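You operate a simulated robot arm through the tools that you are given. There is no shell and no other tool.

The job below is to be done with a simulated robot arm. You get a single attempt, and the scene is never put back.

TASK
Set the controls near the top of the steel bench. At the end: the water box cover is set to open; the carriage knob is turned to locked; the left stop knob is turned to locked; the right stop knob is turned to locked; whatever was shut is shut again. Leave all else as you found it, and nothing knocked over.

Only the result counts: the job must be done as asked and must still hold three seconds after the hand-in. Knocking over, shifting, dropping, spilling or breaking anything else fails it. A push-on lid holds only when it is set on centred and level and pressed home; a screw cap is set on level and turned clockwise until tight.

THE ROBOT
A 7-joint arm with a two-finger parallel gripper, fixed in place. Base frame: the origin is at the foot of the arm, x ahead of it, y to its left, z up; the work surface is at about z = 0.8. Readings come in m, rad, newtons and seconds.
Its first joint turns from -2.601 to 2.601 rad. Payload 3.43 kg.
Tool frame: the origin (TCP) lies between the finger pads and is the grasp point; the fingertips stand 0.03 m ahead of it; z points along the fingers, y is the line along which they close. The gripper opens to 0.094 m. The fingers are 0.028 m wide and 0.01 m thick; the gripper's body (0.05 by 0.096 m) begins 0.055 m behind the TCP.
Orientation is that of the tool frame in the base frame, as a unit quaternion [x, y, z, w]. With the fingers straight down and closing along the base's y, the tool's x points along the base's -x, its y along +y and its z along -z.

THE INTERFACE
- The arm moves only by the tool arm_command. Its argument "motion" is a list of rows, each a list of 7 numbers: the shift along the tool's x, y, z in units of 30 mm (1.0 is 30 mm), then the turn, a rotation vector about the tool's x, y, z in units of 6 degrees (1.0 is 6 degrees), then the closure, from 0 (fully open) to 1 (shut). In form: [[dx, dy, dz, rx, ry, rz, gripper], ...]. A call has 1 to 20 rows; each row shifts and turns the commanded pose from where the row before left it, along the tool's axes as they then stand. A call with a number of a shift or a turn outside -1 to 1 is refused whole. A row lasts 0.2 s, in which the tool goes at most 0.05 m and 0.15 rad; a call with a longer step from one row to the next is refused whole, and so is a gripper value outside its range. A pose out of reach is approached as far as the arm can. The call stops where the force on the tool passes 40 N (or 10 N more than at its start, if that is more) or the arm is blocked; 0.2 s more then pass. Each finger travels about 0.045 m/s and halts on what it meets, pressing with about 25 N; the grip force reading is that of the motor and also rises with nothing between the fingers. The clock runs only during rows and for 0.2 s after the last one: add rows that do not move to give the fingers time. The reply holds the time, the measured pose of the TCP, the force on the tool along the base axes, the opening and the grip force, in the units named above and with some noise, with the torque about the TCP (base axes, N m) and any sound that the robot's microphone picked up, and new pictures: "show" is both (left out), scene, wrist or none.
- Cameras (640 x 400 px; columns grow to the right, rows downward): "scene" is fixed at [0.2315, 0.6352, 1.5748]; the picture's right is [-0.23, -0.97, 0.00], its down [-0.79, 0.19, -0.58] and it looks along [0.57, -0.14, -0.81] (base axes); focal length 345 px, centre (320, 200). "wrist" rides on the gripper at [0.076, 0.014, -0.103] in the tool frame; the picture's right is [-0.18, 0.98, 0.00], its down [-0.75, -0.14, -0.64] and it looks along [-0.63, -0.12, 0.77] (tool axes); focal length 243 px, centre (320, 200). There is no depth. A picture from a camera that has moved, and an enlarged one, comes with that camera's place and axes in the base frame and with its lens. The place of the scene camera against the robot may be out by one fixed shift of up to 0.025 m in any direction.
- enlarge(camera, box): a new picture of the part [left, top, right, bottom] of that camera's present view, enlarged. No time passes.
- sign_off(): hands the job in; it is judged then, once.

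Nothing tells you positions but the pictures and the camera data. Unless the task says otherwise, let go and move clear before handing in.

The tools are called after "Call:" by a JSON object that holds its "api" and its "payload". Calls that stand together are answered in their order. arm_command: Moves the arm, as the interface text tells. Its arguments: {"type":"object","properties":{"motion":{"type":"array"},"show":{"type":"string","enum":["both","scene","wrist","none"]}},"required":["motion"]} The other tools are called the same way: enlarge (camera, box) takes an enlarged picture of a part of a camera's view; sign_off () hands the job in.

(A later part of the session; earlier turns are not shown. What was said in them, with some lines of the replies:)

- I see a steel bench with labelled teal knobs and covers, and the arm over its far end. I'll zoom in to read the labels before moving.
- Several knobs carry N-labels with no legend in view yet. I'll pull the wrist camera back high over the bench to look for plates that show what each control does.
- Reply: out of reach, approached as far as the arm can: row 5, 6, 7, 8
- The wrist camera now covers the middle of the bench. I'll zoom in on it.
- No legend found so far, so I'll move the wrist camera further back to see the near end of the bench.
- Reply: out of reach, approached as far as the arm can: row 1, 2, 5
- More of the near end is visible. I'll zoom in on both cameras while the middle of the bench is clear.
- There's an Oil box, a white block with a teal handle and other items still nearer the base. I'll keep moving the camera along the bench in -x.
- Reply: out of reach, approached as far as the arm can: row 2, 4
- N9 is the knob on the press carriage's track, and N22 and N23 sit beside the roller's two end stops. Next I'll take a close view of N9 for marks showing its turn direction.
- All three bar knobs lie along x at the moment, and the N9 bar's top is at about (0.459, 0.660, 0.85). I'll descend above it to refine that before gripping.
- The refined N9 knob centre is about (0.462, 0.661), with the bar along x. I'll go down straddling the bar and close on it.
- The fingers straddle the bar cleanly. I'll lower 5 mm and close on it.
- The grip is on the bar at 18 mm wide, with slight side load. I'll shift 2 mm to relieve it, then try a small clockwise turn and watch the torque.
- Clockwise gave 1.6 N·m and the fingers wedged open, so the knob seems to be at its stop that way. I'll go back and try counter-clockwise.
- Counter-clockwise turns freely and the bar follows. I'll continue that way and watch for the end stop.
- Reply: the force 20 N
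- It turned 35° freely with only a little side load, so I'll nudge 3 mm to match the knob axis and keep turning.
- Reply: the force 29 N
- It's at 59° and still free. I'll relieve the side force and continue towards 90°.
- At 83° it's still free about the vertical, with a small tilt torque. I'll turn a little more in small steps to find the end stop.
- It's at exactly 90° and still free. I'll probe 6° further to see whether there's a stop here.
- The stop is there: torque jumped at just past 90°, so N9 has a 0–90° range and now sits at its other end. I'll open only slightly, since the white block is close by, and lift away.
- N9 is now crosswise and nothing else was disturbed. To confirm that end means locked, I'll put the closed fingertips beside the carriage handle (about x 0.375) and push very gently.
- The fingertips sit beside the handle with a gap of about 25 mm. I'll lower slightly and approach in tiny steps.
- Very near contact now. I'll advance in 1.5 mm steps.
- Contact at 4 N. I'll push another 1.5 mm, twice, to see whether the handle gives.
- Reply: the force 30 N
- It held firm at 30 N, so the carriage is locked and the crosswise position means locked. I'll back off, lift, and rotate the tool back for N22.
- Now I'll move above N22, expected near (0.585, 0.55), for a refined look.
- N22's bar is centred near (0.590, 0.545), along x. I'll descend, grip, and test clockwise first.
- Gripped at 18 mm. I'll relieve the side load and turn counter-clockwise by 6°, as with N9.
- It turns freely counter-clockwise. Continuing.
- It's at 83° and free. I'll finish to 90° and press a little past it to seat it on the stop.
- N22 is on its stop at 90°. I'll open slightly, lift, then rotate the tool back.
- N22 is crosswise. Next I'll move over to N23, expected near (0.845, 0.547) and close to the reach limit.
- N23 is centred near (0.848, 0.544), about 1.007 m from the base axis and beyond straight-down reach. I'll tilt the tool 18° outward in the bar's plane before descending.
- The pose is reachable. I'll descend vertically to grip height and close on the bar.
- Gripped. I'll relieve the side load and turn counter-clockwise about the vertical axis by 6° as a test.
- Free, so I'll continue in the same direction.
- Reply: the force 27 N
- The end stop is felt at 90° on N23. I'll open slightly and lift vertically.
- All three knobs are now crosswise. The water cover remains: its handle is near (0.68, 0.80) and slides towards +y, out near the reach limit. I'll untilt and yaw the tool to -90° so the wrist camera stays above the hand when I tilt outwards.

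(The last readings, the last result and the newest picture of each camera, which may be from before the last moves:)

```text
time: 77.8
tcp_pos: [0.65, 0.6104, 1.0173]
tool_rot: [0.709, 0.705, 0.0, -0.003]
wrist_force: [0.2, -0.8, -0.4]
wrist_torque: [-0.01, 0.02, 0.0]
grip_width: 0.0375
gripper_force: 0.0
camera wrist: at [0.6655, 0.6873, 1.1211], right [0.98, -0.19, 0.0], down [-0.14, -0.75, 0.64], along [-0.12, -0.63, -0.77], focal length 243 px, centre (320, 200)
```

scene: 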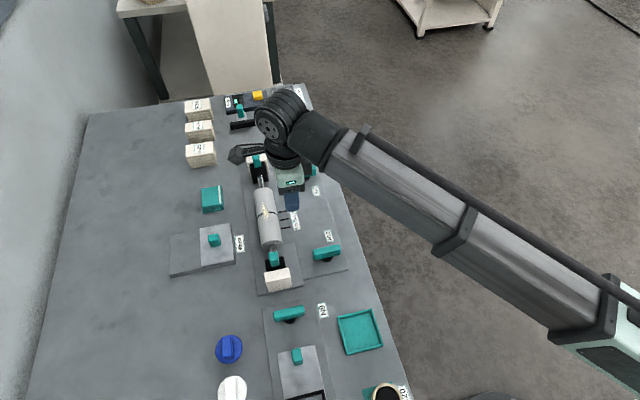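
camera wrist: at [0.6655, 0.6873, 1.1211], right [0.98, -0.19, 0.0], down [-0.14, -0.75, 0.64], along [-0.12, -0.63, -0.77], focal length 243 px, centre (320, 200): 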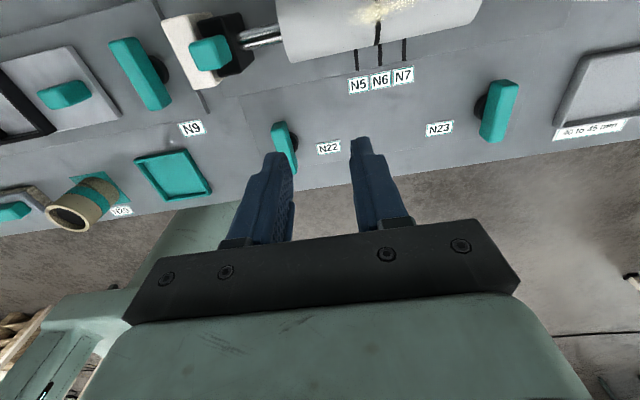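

This orientation works. Next I'll tilt the tool 45° towards +y and move out over the roller towards the water box, staying high.

Call:
{"api": "arm_command", "payload": {"motion": [[0, 0, 0, 0, 1, 0, 0.6], [0, 0, 0, 0, 1, 0, 0.6], [0, 0, 0, 0, 1, 0, 0.6], [0, 0, 0, 0, 1, 0, 0.6], [0, 0, 0, 0, 1, 0, 0.6], [0, 0, 0, 0, 1, 0, 0.6], [0, 0, 0, 0, 1, 0, 0.6], [0, 0, 0, 0, 0.5, 0, 0.6], [0.5, 0.145, 0.5, 0, 0, 0, 0.6], [0.5, 0.145, 0.5, 0, 0, 0, 0.6], [0.5, 0.145, 0.5, 0, 0, 0, 0.6], [0.5, 0.145, 0.5, 0, 0, 0, 0.6], [0.5, 0.145, 0.5, 0, 0, 0, 0.6], [0.5, 0.145, 0.5, 0, 0, 0, 0.6], [0, 0, 0, 0, 0, 0, 0.6]], "show": "both"}}

```text
time: 81.0
tcp_pos: [0.6764, 0.7388, 1.0181]
tool_rot: [0.655, 0.651, 0.271, -0.272]
wrist_force: [0.6, 0.3, -0.8]
wrist_torque: [0.0, 0.01, 0.0]
grip_width: 0.0375
gripper_force: 0.0
camera wrist: at [0.6912, 0.7202, 1.1448], right [0.98, -0.13, -0.13], down [-0.15, -0.99, -0.08], along [-0.12, 0.1, -0.99], focal length 243 px, centre (320, 200)
```

scene: 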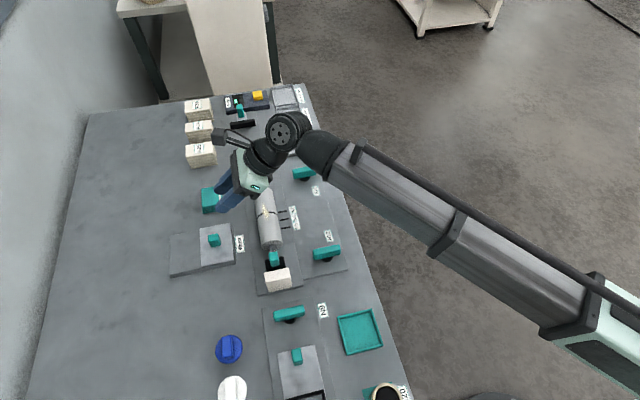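
wrist: 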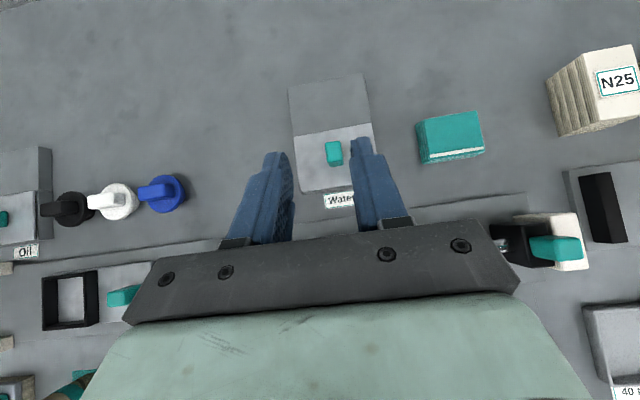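

Call:
{"api": "enlarge", "payload": {"camera": "wrist", "box": [240, 60, 432, 220]}}

Call:
{"api": "enlarge", "payload": {"camera": "wrist", "box": [0, 120, 192, 280]}}

Call:
{"api": "enlarge", "payload": {"camera": "scene", "box": [160, 210, 260, 290]}}

```text
2.50 times, centred on (336, 140) of wrist
camera zoom: at [0.6912, 0.7202, 1.1448], right [0.98, -0.13, -0.13], down [-0.15, -0.99, -0.08], along [-0.12, 0.1, -0.99], focal length 606 px, centre (280, 350)
```

zoom: 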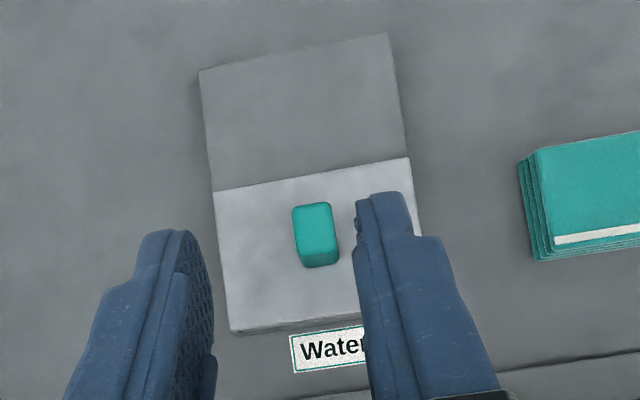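

```text
2.50 times, centred on (96, 200) of wrist
camera zoom: at [0.6912, 0.7202, 1.1448], right [0.98, -0.13, -0.13], down [-0.15, -0.99, -0.08], along [-0.12, 0.1, -0.99], focal length 606 px, centre (880, 200)
```

zoom: 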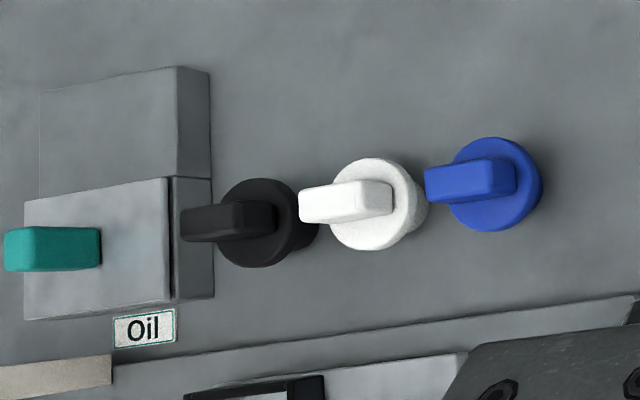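

```text
5.00 times, centred on (210, 250) of scene
camera zoom: at [0.2315, 0.6352, 1.5748], right [-0.23, -0.97, 0.0], down [-0.79, 0.19, -0.58], along [0.57, -0.14, -0.81], focal length 1726 px, centre (870, -50)
```

zoom: 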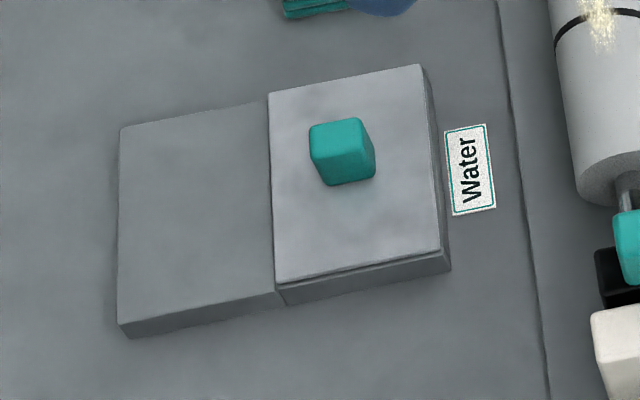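

The water cover handle is a small teal block near (0.682, 0.806), top at about z 0.857, on a cover that slides towards +y over the bare half of the box. I'll move down to a hover point just short of it.

Call:
{"api": "arm_command", "payload": {"motion": [[-0.48, 0.04, 0.5, 0, 0, 0, 0.5], [-0.48, 0.04, 0.5, 0, 0, 0, 0.5], [-0.48, 0.04, 0.5, 0, 0, 0, 0.5], [-0.48, 0.04, 0.5, 0, 0, 0, 0.5], [-0.46, 0.03, 0.5, 0, 0, 0, 0.5], [0, 0, 0, 0, 0, 0, 0.5]], "show": "both"}}

Call:
{"api": "enlarge", "payload": {"camera": "wrist", "box": [220, 60, 440, 240]}}

Call:
{"api": "enlarge", "payload": {"camera": "scene", "box": [180, 140, 340, 280]}}

```text
time: 82.4
tcp_pos: [0.6815, 0.7405, 0.914]
tool_rot: [0.655, 0.651, 0.27, -0.273]
wrist_force: [-0.2, 0.5, 0.4]
wrist_torque: [0.0, 0.01, 0.01]
grip_width: 0.047
gripper_force: 0.1
camera wrist: at [0.6973, 0.7223, 1.0412], right [0.98, -0.13, -0.13], down [-0.15, -0.99, -0.08], along [-0.12, 0.1, -0.99], focal length 243 px, centre (320, 200)
```

scene: 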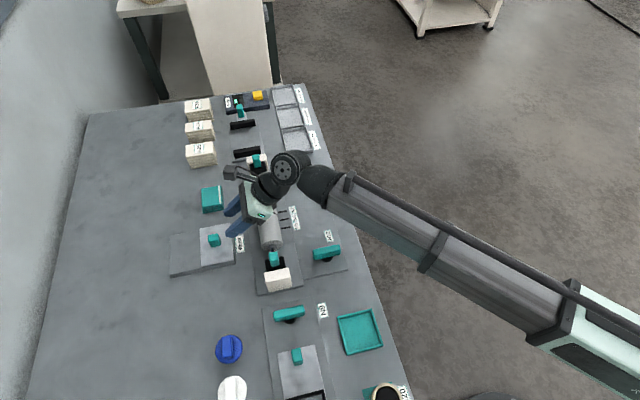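
wrist: 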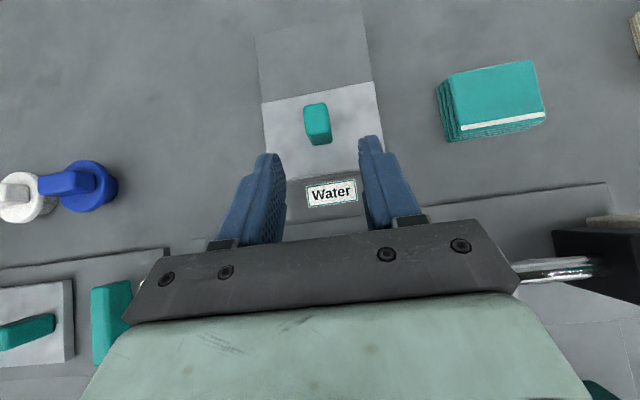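

```text
2.22 times, centred on (330, 150) of wrist
camera zoom: at [0.6973, 0.7223, 1.0412], right [0.98, -0.13, -0.13], down [-0.15, -0.99, -0.08], along [-0.12, 0.1, -0.99], focal length 539 px, centre (298, 311)
```

zoom: 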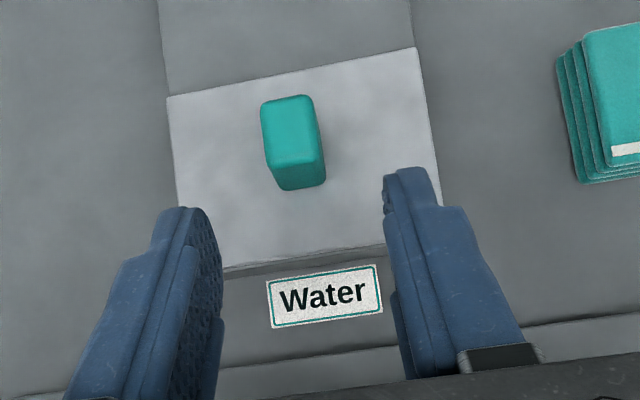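

```text
2.86 times, centred on (260, 210) of scene
camera zoom: at [0.2315, 0.6352, 1.5748], right [-0.23, -0.97, 0.0], down [-0.79, 0.19, -0.58], along [0.57, -0.14, -0.81], focal length 986 px, centre (491, 171)
```

zoom: 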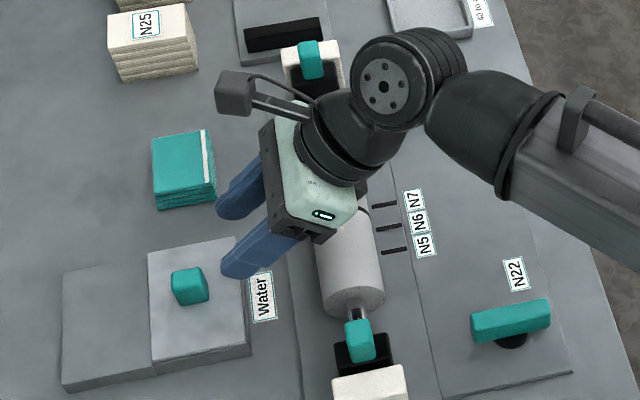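

The handle triangulates to (0.680, 0.808), z 0.826–0.849. I'll approach along the 45° tool axis with the fingers either side of it.

Call:
{"api": "arm_command", "payload": {"motion": [[0.02, -0.05, 0.7, 0, 0, 0, 0.5], [0.02, 0, 0.7, 0, 0, 0, 0.5], [0.02, 0, 0.6, 0, 0, 0, 0.5], [0, 0, 0.5, 0, 0, 0, 0.5], [0, 0, 0, 0, 0, 0, 0.5]], "show": "both"}}

Call:
{"api": "enlarge", "payload": {"camera": "wrist", "box": [220, 80, 440, 260]}}

Call:
{"api": "enlarge", "payload": {"camera": "scene", "box": [180, 160, 300, 280]}}

```text
time: 83.6
tcp_pos: [0.6795, 0.7953, 0.8622]
tool_rot: [0.655, 0.651, 0.271, -0.272]
wrist_force: [-0.5, -0.6, -0.7]
wrist_torque: [0.01, 0.02, 0.01]
grip_width: 0.0472
gripper_force: 0.1
camera wrist: at [0.6949, 0.7771, 0.9898], right [0.98, -0.13, -0.13], down [-0.15, -0.99, -0.08], along [-0.12, 0.1, -0.99], focal length 243 px, centre (320, 200)
```

scene: 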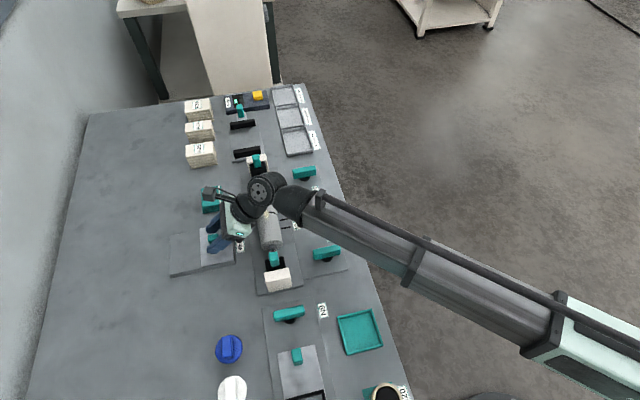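
wrist: 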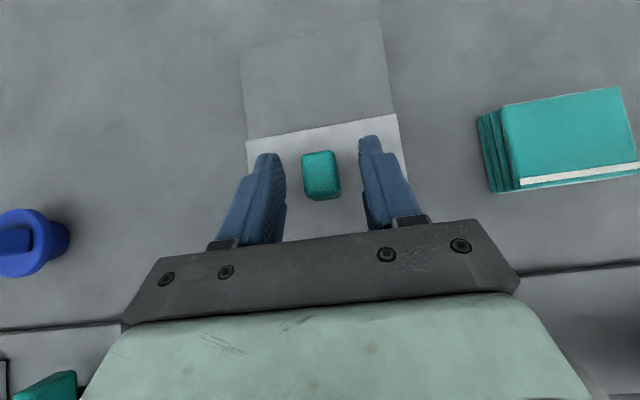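

```text
2.22 times, centred on (330, 170) of wrist
camera zoom: at [0.6949, 0.7771, 0.9898], right [0.98, -0.13, -0.13], down [-0.15, -0.99, -0.08], along [-0.12, 0.1, -0.99], focal length 539 px, centre (298, 267)
```

zoom: 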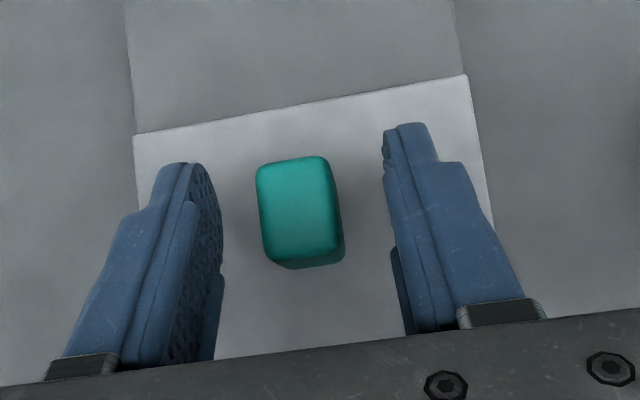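

```text
3.33 times, centred on (240, 220) of scene
camera zoom: at [0.2315, 0.6352, 1.5748], right [-0.23, -0.97, 0.0], down [-0.79, 0.19, -0.58], along [0.57, -0.14, -0.81], focal length 1150 px, centre (587, 133)
```

zoom: 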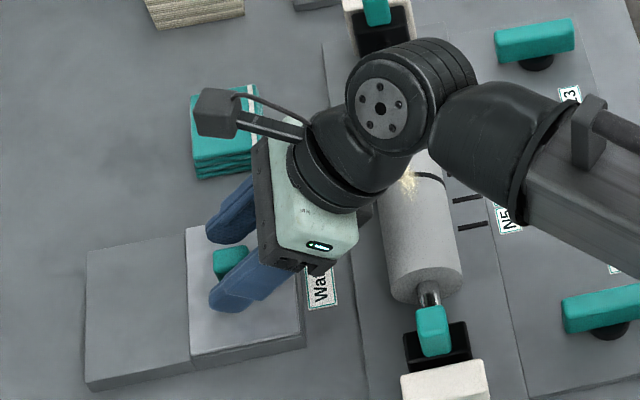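

The handle is centred between the fingers. Closing.

Call:
{"api": "arm_command", "payload": {"motion": [[0, 0, 0, 0, 0, 0, 0.7], [0, 0, 0, 0, 0, 0, 0.8], [0, 0, 0, 0, 0, 0, 1], [0, 0, 0, 0, 0, 0, 1], [0, 0, 0, 0, 0, 0, 1]], "show": "wrist"}}

```text
time: 84.8
tcp_pos: [0.6795, 0.7952, 0.8617]
tool_rot: [0.654, 0.651, 0.272, -0.273]
wrist_force: [1.6, -1.2, -0.8]
wrist_torque: [0.24, -0.25, 0.81]
grip_width: 0.0198
gripper_force: 44.8
camera wrist: at [0.6948, 0.777, 0.9898], right [0.98, -0.13, -0.13], down [-0.15, -0.99, -0.08], along [-0.12, 0.1, -0.99], focal length 243 px, centre (320, 200)
```

wrist: 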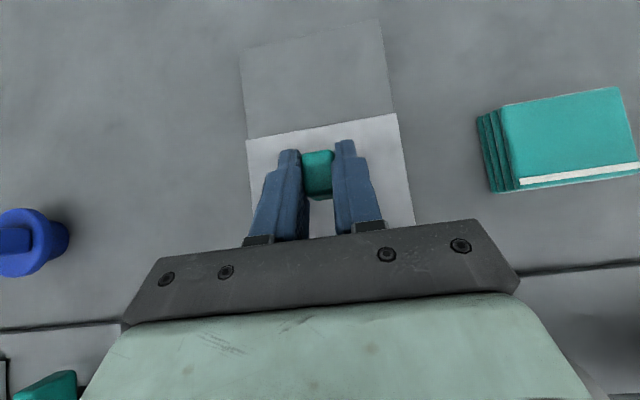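

Gripped at 20 mm. I'll pull 12 mm towards +y as a test and watch the force.

Call:
{"api": "arm_command", "payload": {"motion": [[0.14, 0, 0.14, 0, 0, 0, 1], [0.14, 0, 0.14, 0, 0, 0, 1], [0, 0, 0, 0, 0, 0, 1]], "show": "wrist"}}

```text
time: 85.6
tcp_pos: [0.6808, 0.8078, 0.8618]
tool_rot: [0.654, 0.652, 0.271, -0.273]
wrist_force: [-4.4, 0.1, 1.2]
wrist_torque: [-0.15, -0.46, 0.72]
grip_width: 0.0197
gripper_force: 44.7
camera wrist: at [0.6949, 0.7893, 0.9898], right [0.98, -0.13, -0.13], down [-0.15, -0.99, -0.08], along [-0.12, 0.1, -0.99], focal length 243 px, centre (320, 200)
```

wrist: 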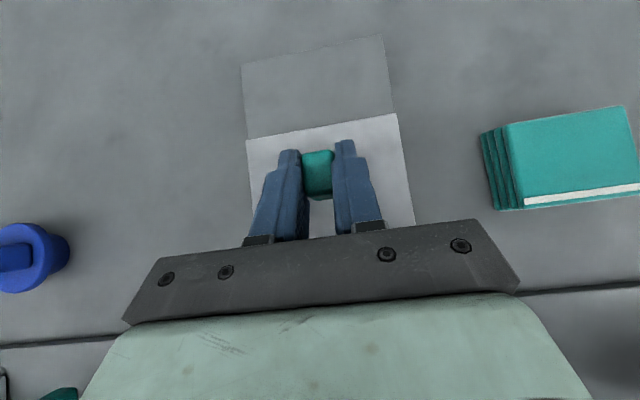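

The cover slides with the hand. Continuing.

Call:
{"api": "arm_command", "payload": {"motion": [[0.2, 0, 0.2, 0, 0, 0, 1], [0.2, 0, 0.2, 0, 0, 0, 1], [0.2, 0, 0.2, 0, 0, 0, 1], [0.2, 0, 0.2, 0, 0, 0, 1], [0, 0, 0, 0, 0, 0, 1]], "show": "both"}}

```text
time: 86.8
tcp_pos: [0.68, 0.8419, 0.8625]
tool_rot: [0.655, 0.651, 0.271, -0.273]
wrist_force: [-7.7, 0.9, -2.0]
wrist_torque: [0.29, -0.26, 0.75]
grip_width: 0.0197
gripper_force: 45.2
camera wrist: at [0.6951, 0.8233, 0.9898], right [0.98, -0.13, -0.13], down [-0.15, -0.99, -0.08], along [-0.12, 0.1, -0.99], focal length 243 px, centre (320, 200)
```

scene: 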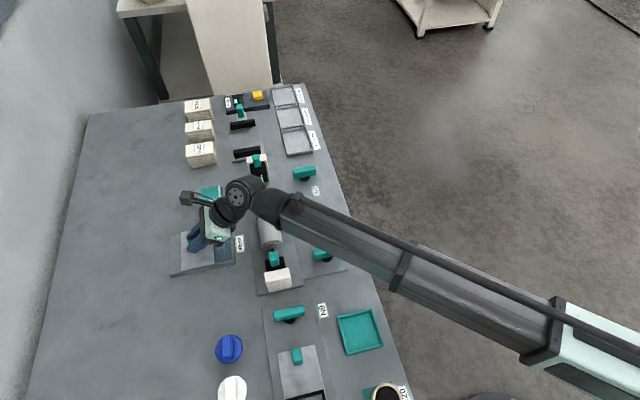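
wrist: 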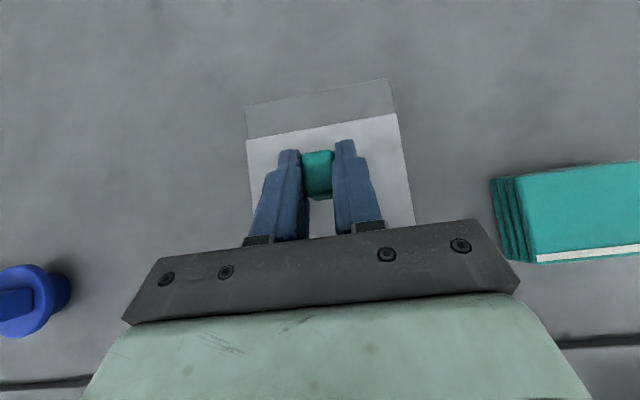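

About 20 mm remains before the cover reaches the end of its runway. I'll go on in smaller steps.

Call:
{"api": "arm_command", "payload": {"motion": [[0.14, 0, 0.14, 0, 0, 0, 1], [0.14, 0, 0.14, 0, 0, 0, 1], [0.1, 0, 0.1, 0, 0, 0, 1], [0, 0, 0, 0, 0, 0, 1]], "show": "wrist"}}

```text
time: 87.8
tcp_pos: [0.6798, 0.857, 0.8624]
tool_rot: [0.655, 0.651, 0.271, -0.272]
wrist_force: [-9.4, 0.8, -4.3]
wrist_torque: [0.29, -0.07, 0.8]
grip_width: 0.0201
gripper_force: 44.7
camera wrist: at [0.695, 0.8393, 0.9898], right [0.98, -0.13, -0.13], down [-0.15, -0.99, -0.08], along [-0.12, 0.1, -0.99], focal length 243 px, centre (320, 200)
```

wrist: 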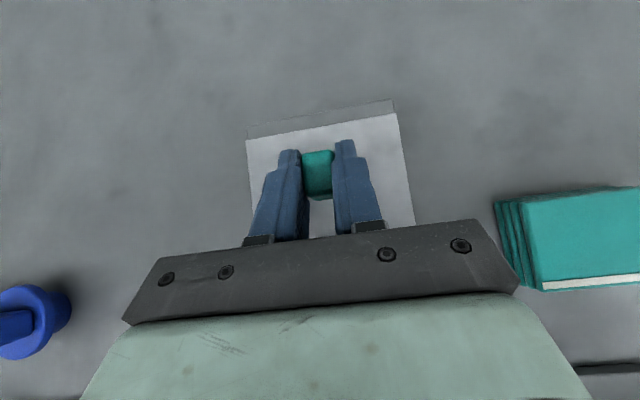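

Call:
{"api": "arm_command", "payload": {"motion": [[0, -0.03, 0, 0, 0, 0, 1], [0.08, 0, 0.08, 0, 0, 0, 1], [0.08, 0, 0.08, 0, 0, 0, 1], [0, 0, 0, 0, 0, 0, 1]], "show": "wrist"}}

```text
time: 88.8
tcp_pos: [0.6799, 0.865, 0.8613]
tool_rot: [0.655, 0.651, 0.271, -0.272]
wrist_force: [-0.7, 0.0, -3.3]
wrist_torque: [-0.55, -0.27, 0.67]
grip_width: 0.0198
gripper_force: 45.2
camera wrist: at [0.6948, 0.8459, 0.9898], right [0.98, -0.13, -0.13], down [-0.15, -0.99, -0.08], along [-0.12, 0.1, -0.99], focal length 243 px, centre (320, 200)
```

wrist: 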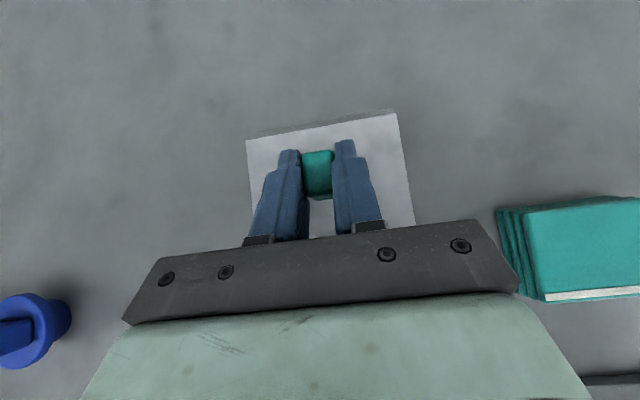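

Call:
{"api": "arm_command", "payload": {"motion": [[0.07, 0, 0.07, 0, 0, 0, 1], [0, 0, 0, 0, 0, 0, 1]], "show": "none"}}

Call:
{"api": "arm_command", "payload": {"motion": [[0.06, 0, 0.06, 0, 0, 0, 1], [0, 0, 0, 0, 0, 0, 1]], "show": "both"}}

Call:
{"api": "enlarge", "payload": {"camera": "scene", "box": [150, 200, 270, 290]}}

Call:
{"api": "enlarge", "payload": {"camera": "wrist", "box": [220, 80, 440, 260]}}

```text
time: 89.4
tcp_pos: [0.6799, 0.8668, 0.8609]
tool_rot: [0.655, 0.651, 0.271, -0.272]
wrist_force: [-0.7, -0.2, 0.6]
wrist_torque: [-1.4, -0.29, 0.73]
grip_width: 0.02
gripper_force: 45.3
```

```text
time: 90.0
tcp_pos: [0.6804, 0.8703, 0.8624]
tool_rot: [0.654, 0.651, 0.272, -0.273]
wrist_force: [1.0, -1.0, -2.0]
wrist_torque: [-0.92, -0.41, 0.85]
grip_width: 0.0197
gripper_force: 45.2
camera wrist: at [0.6949, 0.8514, 0.9898], right [0.98, -0.13, -0.13], down [-0.15, -0.99, -0.08], along [-0.12, 0.1, -0.99], focal length 243 px, centre (320, 200)
```

scene: 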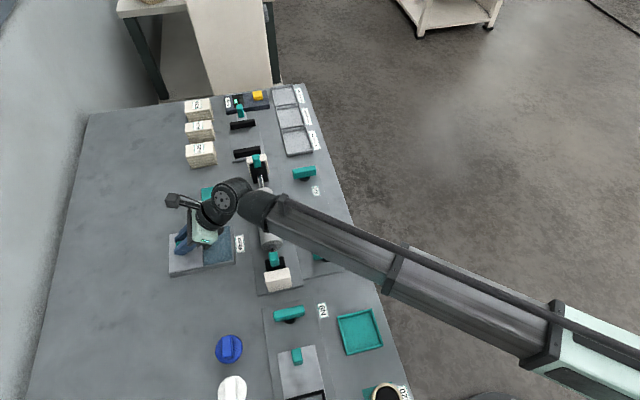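
wrist: 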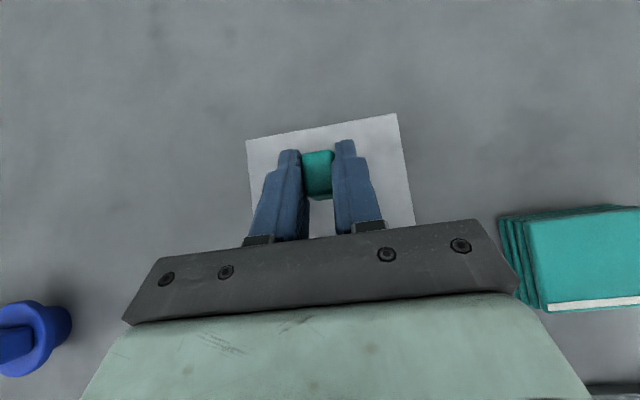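

```text
4.44 times, centred on (210, 245) of scene
camera zoom: at [0.2315, 0.6352, 1.5748], right [-0.23, -0.97, 0.0], down [-0.79, 0.19, -0.58], along [0.57, -0.14, -0.81], focal length 1534 px, centre (809, 0)
```

zoom: 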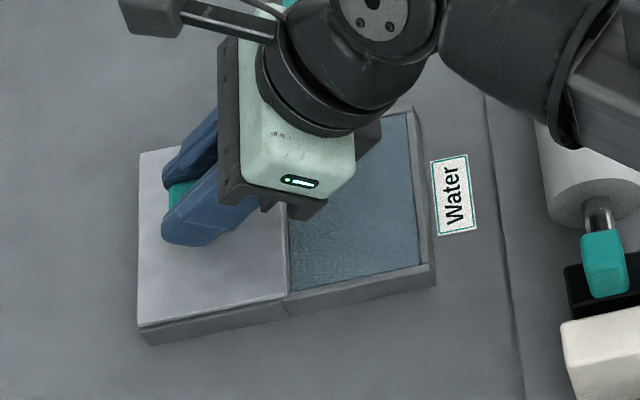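

```text
2.22 times, centred on (330, 170) of wrist
camera zoom: at [0.6949, 0.8514, 0.9898], right [0.98, -0.13, -0.13], down [-0.15, -0.99, -0.08], along [-0.12, 0.1, -0.99], focal length 539 px, centre (298, 267)
```

zoom: 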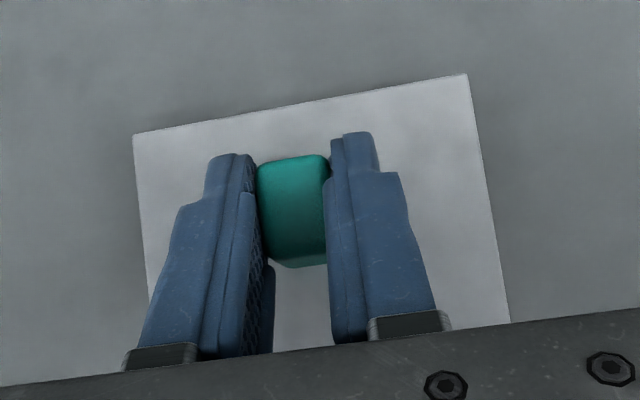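

The water is now exposed. I'll nudge 2 mm at a time to check for the end stop.

Call:
{"api": "arm_command", "payload": {"motion": [[0.05, 0, 0.05, 0, 0, 0, 1], [0, 0, 0, 0, 0, 0, 1]], "show": "none"}}

Call:
{"api": "arm_command", "payload": {"motion": [[0.05, 0, 0.05, 0, 0, 0, 1], [0, 0, 0, 0, 0, 0, 1]], "show": "wrist"}}

```text
time: 90.6
tcp_pos: [0.6805, 0.8719, 0.8629]
tool_rot: [0.655, 0.651, 0.271, -0.271]
wrist_force: [1.9, -1.6, -0.6]
wrist_torque: [-0.71, -0.43, 0.77]
grip_width: 0.0199
gripper_force: 44.8
```

```text
time: 91.2
tcp_pos: [0.681, 0.873, 0.8619]
tool_rot: [0.655, 0.65, 0.271, -0.272]
wrist_force: [1.2, -7.9, -3.7]
wrist_torque: [0.83, -0.46, 0.78]
grip_width: 0.0201
gripper_force: 44.7
camera wrist: at [0.695, 0.8548, 0.9898], right [0.98, -0.13, -0.13], down [-0.15, -0.99, -0.08], along [-0.12, 0.1, -0.99], focal length 243 px, centre (320, 200)
```

wrist: 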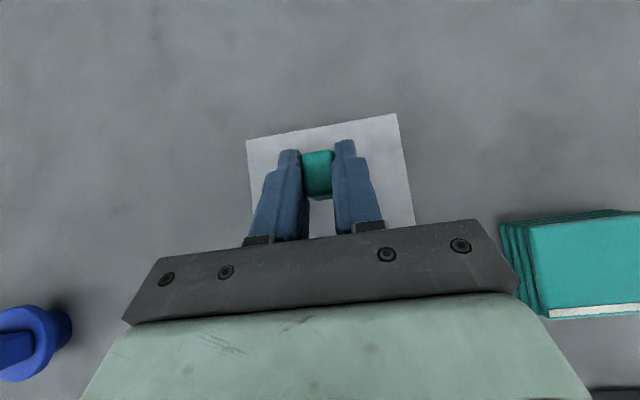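

Resistance is starting at 8 N. One more small nudge to confirm the stop.

Call:
{"api": "arm_command", "payload": {"motion": [[0.04, 0, 0.04, 0, 0, 0, 1], [0, 0, 0, 0, 0, 0, 1]], "show": "none"}}

```text
time: 91.8
tcp_pos: [0.68, 0.8737, 0.8622]
tool_rot: [0.655, 0.65, 0.271, -0.271]
wrist_force: [-0.4, -26.2, -3.9]
wrist_torque: [0.7, -0.14, 0.73]
grip_width: 0.0199
gripper_force: 45.0
```

That's the end stop, so the cover is fully open. I'll relieve the push, open the fingers, and retract along the tool axis.

Call:
{"api": "arm_command", "payload": {"motion": [[-0.04, 0, -0.04, 0, 0, 0, 1], [0, 0, 0, 0, 0, 0, 0.5], [0, 0, 0, 0, 0, 0, 0.5], [0, 0, 0, 0, 0, 0, 0.5], [0, 0, -0.5, 0, 0, 0, 0.5], [0, 0, -0.8, 0, 0, 0, 0.5], [0, 0, -0.8, 0, 0, 0, 0.5], [0, 0, -0.8, 0, 0, 0, 0.5], [0, 0, -0.8, 0, 0, 0, 0.5], [0, 0, 0, 0, 0, 0, 0.5]], "show": "both"}}

```text
time: 94.0
tcp_pos: [0.6807, 0.7949, 0.9416]
tool_rot: [0.655, 0.651, 0.271, -0.272]
wrist_force: [-0.7, 0.0, -0.6]
wrist_torque: [0.0, 0.02, 0.0]
grip_width: 0.0468
gripper_force: 0.1
camera wrist: at [0.6947, 0.7763, 1.0687], right [0.98, -0.13, -0.13], down [-0.15, -0.99, -0.08], along [-0.12, 0.1, -0.99], focal length 243 px, centre (320, 200)
```

scene: 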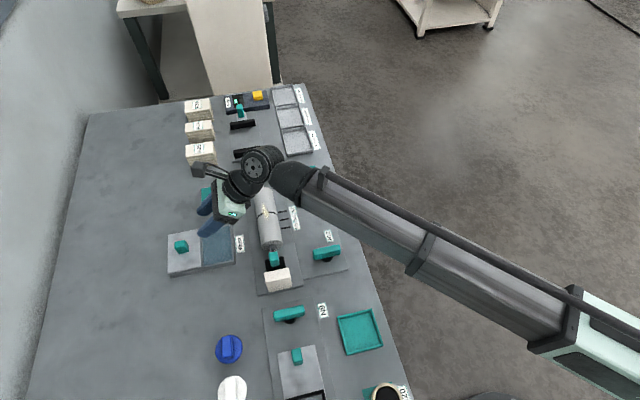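
wrist: 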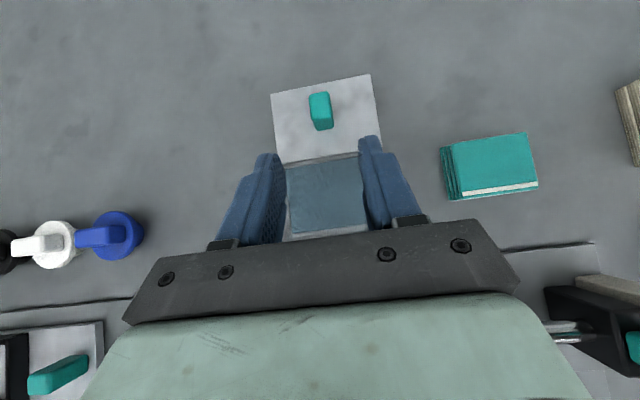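

The cover is fully open, with water showing. I'll retract further and inspect the whole bench before handing in.

Call:
{"api": "arm_command", "payload": {"motion": [[0, 0, -1, 0, 0, 0, 0.5], [0, 0, -1, 0, 0, 0, 0.5], [0, 0, -1, 0, 0, 0, 0.5], [0, 0, -1, 0, 0, 0, 0.5], [0, 0, -1, 0, 0, 0, 0.5], [0, 0, 0, 0, -1, 0, 0.5], [0, 0, 0, 0, -1, 0, 0.5], [0, 0, 0, 0, -1, 0, 0.5], [0, 0, 0, 0, -1, 0, 0.5], [0, 0, 0, 0, -1, 0, 0.5], [0, 0, 0, 0, -1, 0, 0.5], [0, 0, 0, 0, -1, 0, 0.5], [0, 0, 0, 0, -0.5, 0, 0.5], [-1, 0, 0, 0, 0, 0, 0.5], [-1, 0, 0, 0, 0, 0, 0.5], [-1, 0, 0, 0, 0, 0, 0.5], [-1, 0, 0, 0, 0, 0, 0.5], [-1, 0, 0, 0, 0, 0, 0.5], [0, 0, 0, 0, 0, 0, 0.5]], "show": "both"}}

Call:
{"api": "enlarge", "payload": {"camera": "scene", "box": [150, 80, 390, 240]}}

Call:
{"api": "enlarge", "payload": {"camera": "scene", "box": [150, 230, 410, 400]}}

```text
time: 98.0
tcp_pos: [0.679, 0.5392, 1.0454]
tool_rot: [0.708, 0.706, 0.001, -0.003]
wrist_force: [-0.2, -0.8, -0.2]
wrist_torque: [-0.05, 0.01, -0.01]
grip_width: 0.0473
gripper_force: 0.1
camera wrist: at [0.6942, 0.6154, 1.1492], right [0.98, -0.19, 0.0], down [-0.14, -0.76, 0.64], along [-0.12, -0.63, -0.77], focal length 243 px, centre (320, 200)
```

scene: 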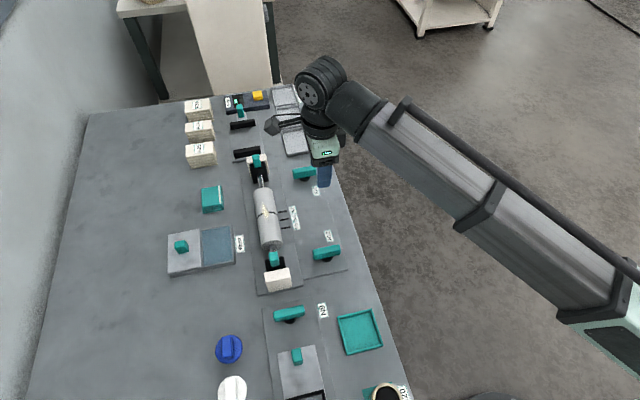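
wrist: 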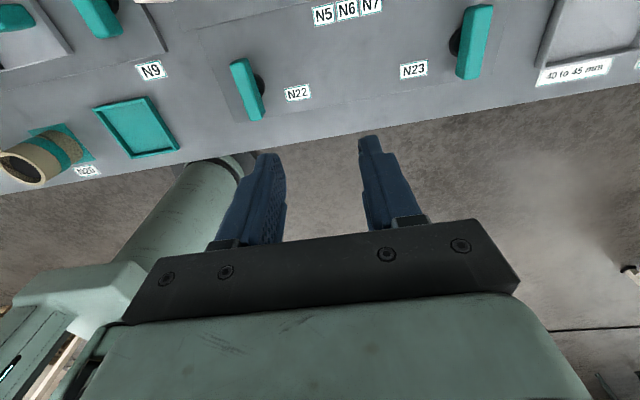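

```text
2.50 times, centred on (270, 160) of scene
camera zoom: at [0.2315, 0.6352, 1.5748], right [-0.23, -0.97, 0.0], down [-0.79, 0.19, -0.58], along [0.57, -0.14, -0.81], focal length 863 px, centre (445, 300)
```

zoom: 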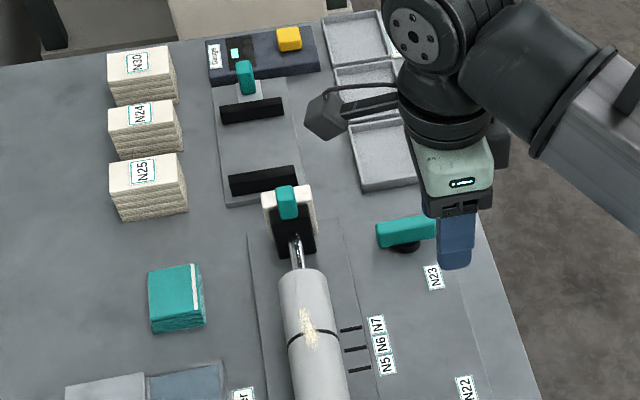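

```text
2.35 times, centred on (280, 315) of scene
camera zoom: at [0.2315, 0.6352, 1.5748], right [-0.23, -0.97, 0.0], down [-0.79, 0.19, -0.58], along [0.57, -0.14, -0.81], focal length 812 px, centre (414, -71)
```

zoom: 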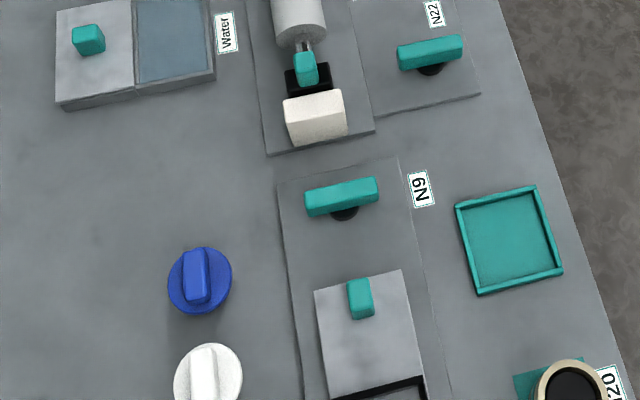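

All three knobs are crosswise against their stops, the water cover is fully open, and everything else looks as it was. The arm is clear, so I'm handing in.

Call:
{"api": "sign_off", "payload": {}}

```text
The job is handed in.
```

The controls are set as asked and the job is handed in; no result from the judging came back.

- **Water box cover:** I slid it about 75 mm until it hit its end stop. The water is showing, so it is fully open.
- **Carriage knob:** I took this to be N9, which sits on the press carriage's track. I turned it 90° counter-clockwise to its end stop. The carriage then held still against a 30 N push, so it is locked.
- **Left and right stop knobs:** I took these to be N22 and N23, the two knobs beside the roller. Both went 90° counter-clockwise to their end stops, like N9. I didn't push on the stops themselves, so "locked" here rests on them working the same way as N9.

None of the labels I could read named these three knobs, so I matched them by where they sit. The roller, trays, stacks and jar lids looked unmoved in the last pictures. No other lid or cover had to be opened, so nothing needed shutting again. The arm was clear of the bench when I handed in.
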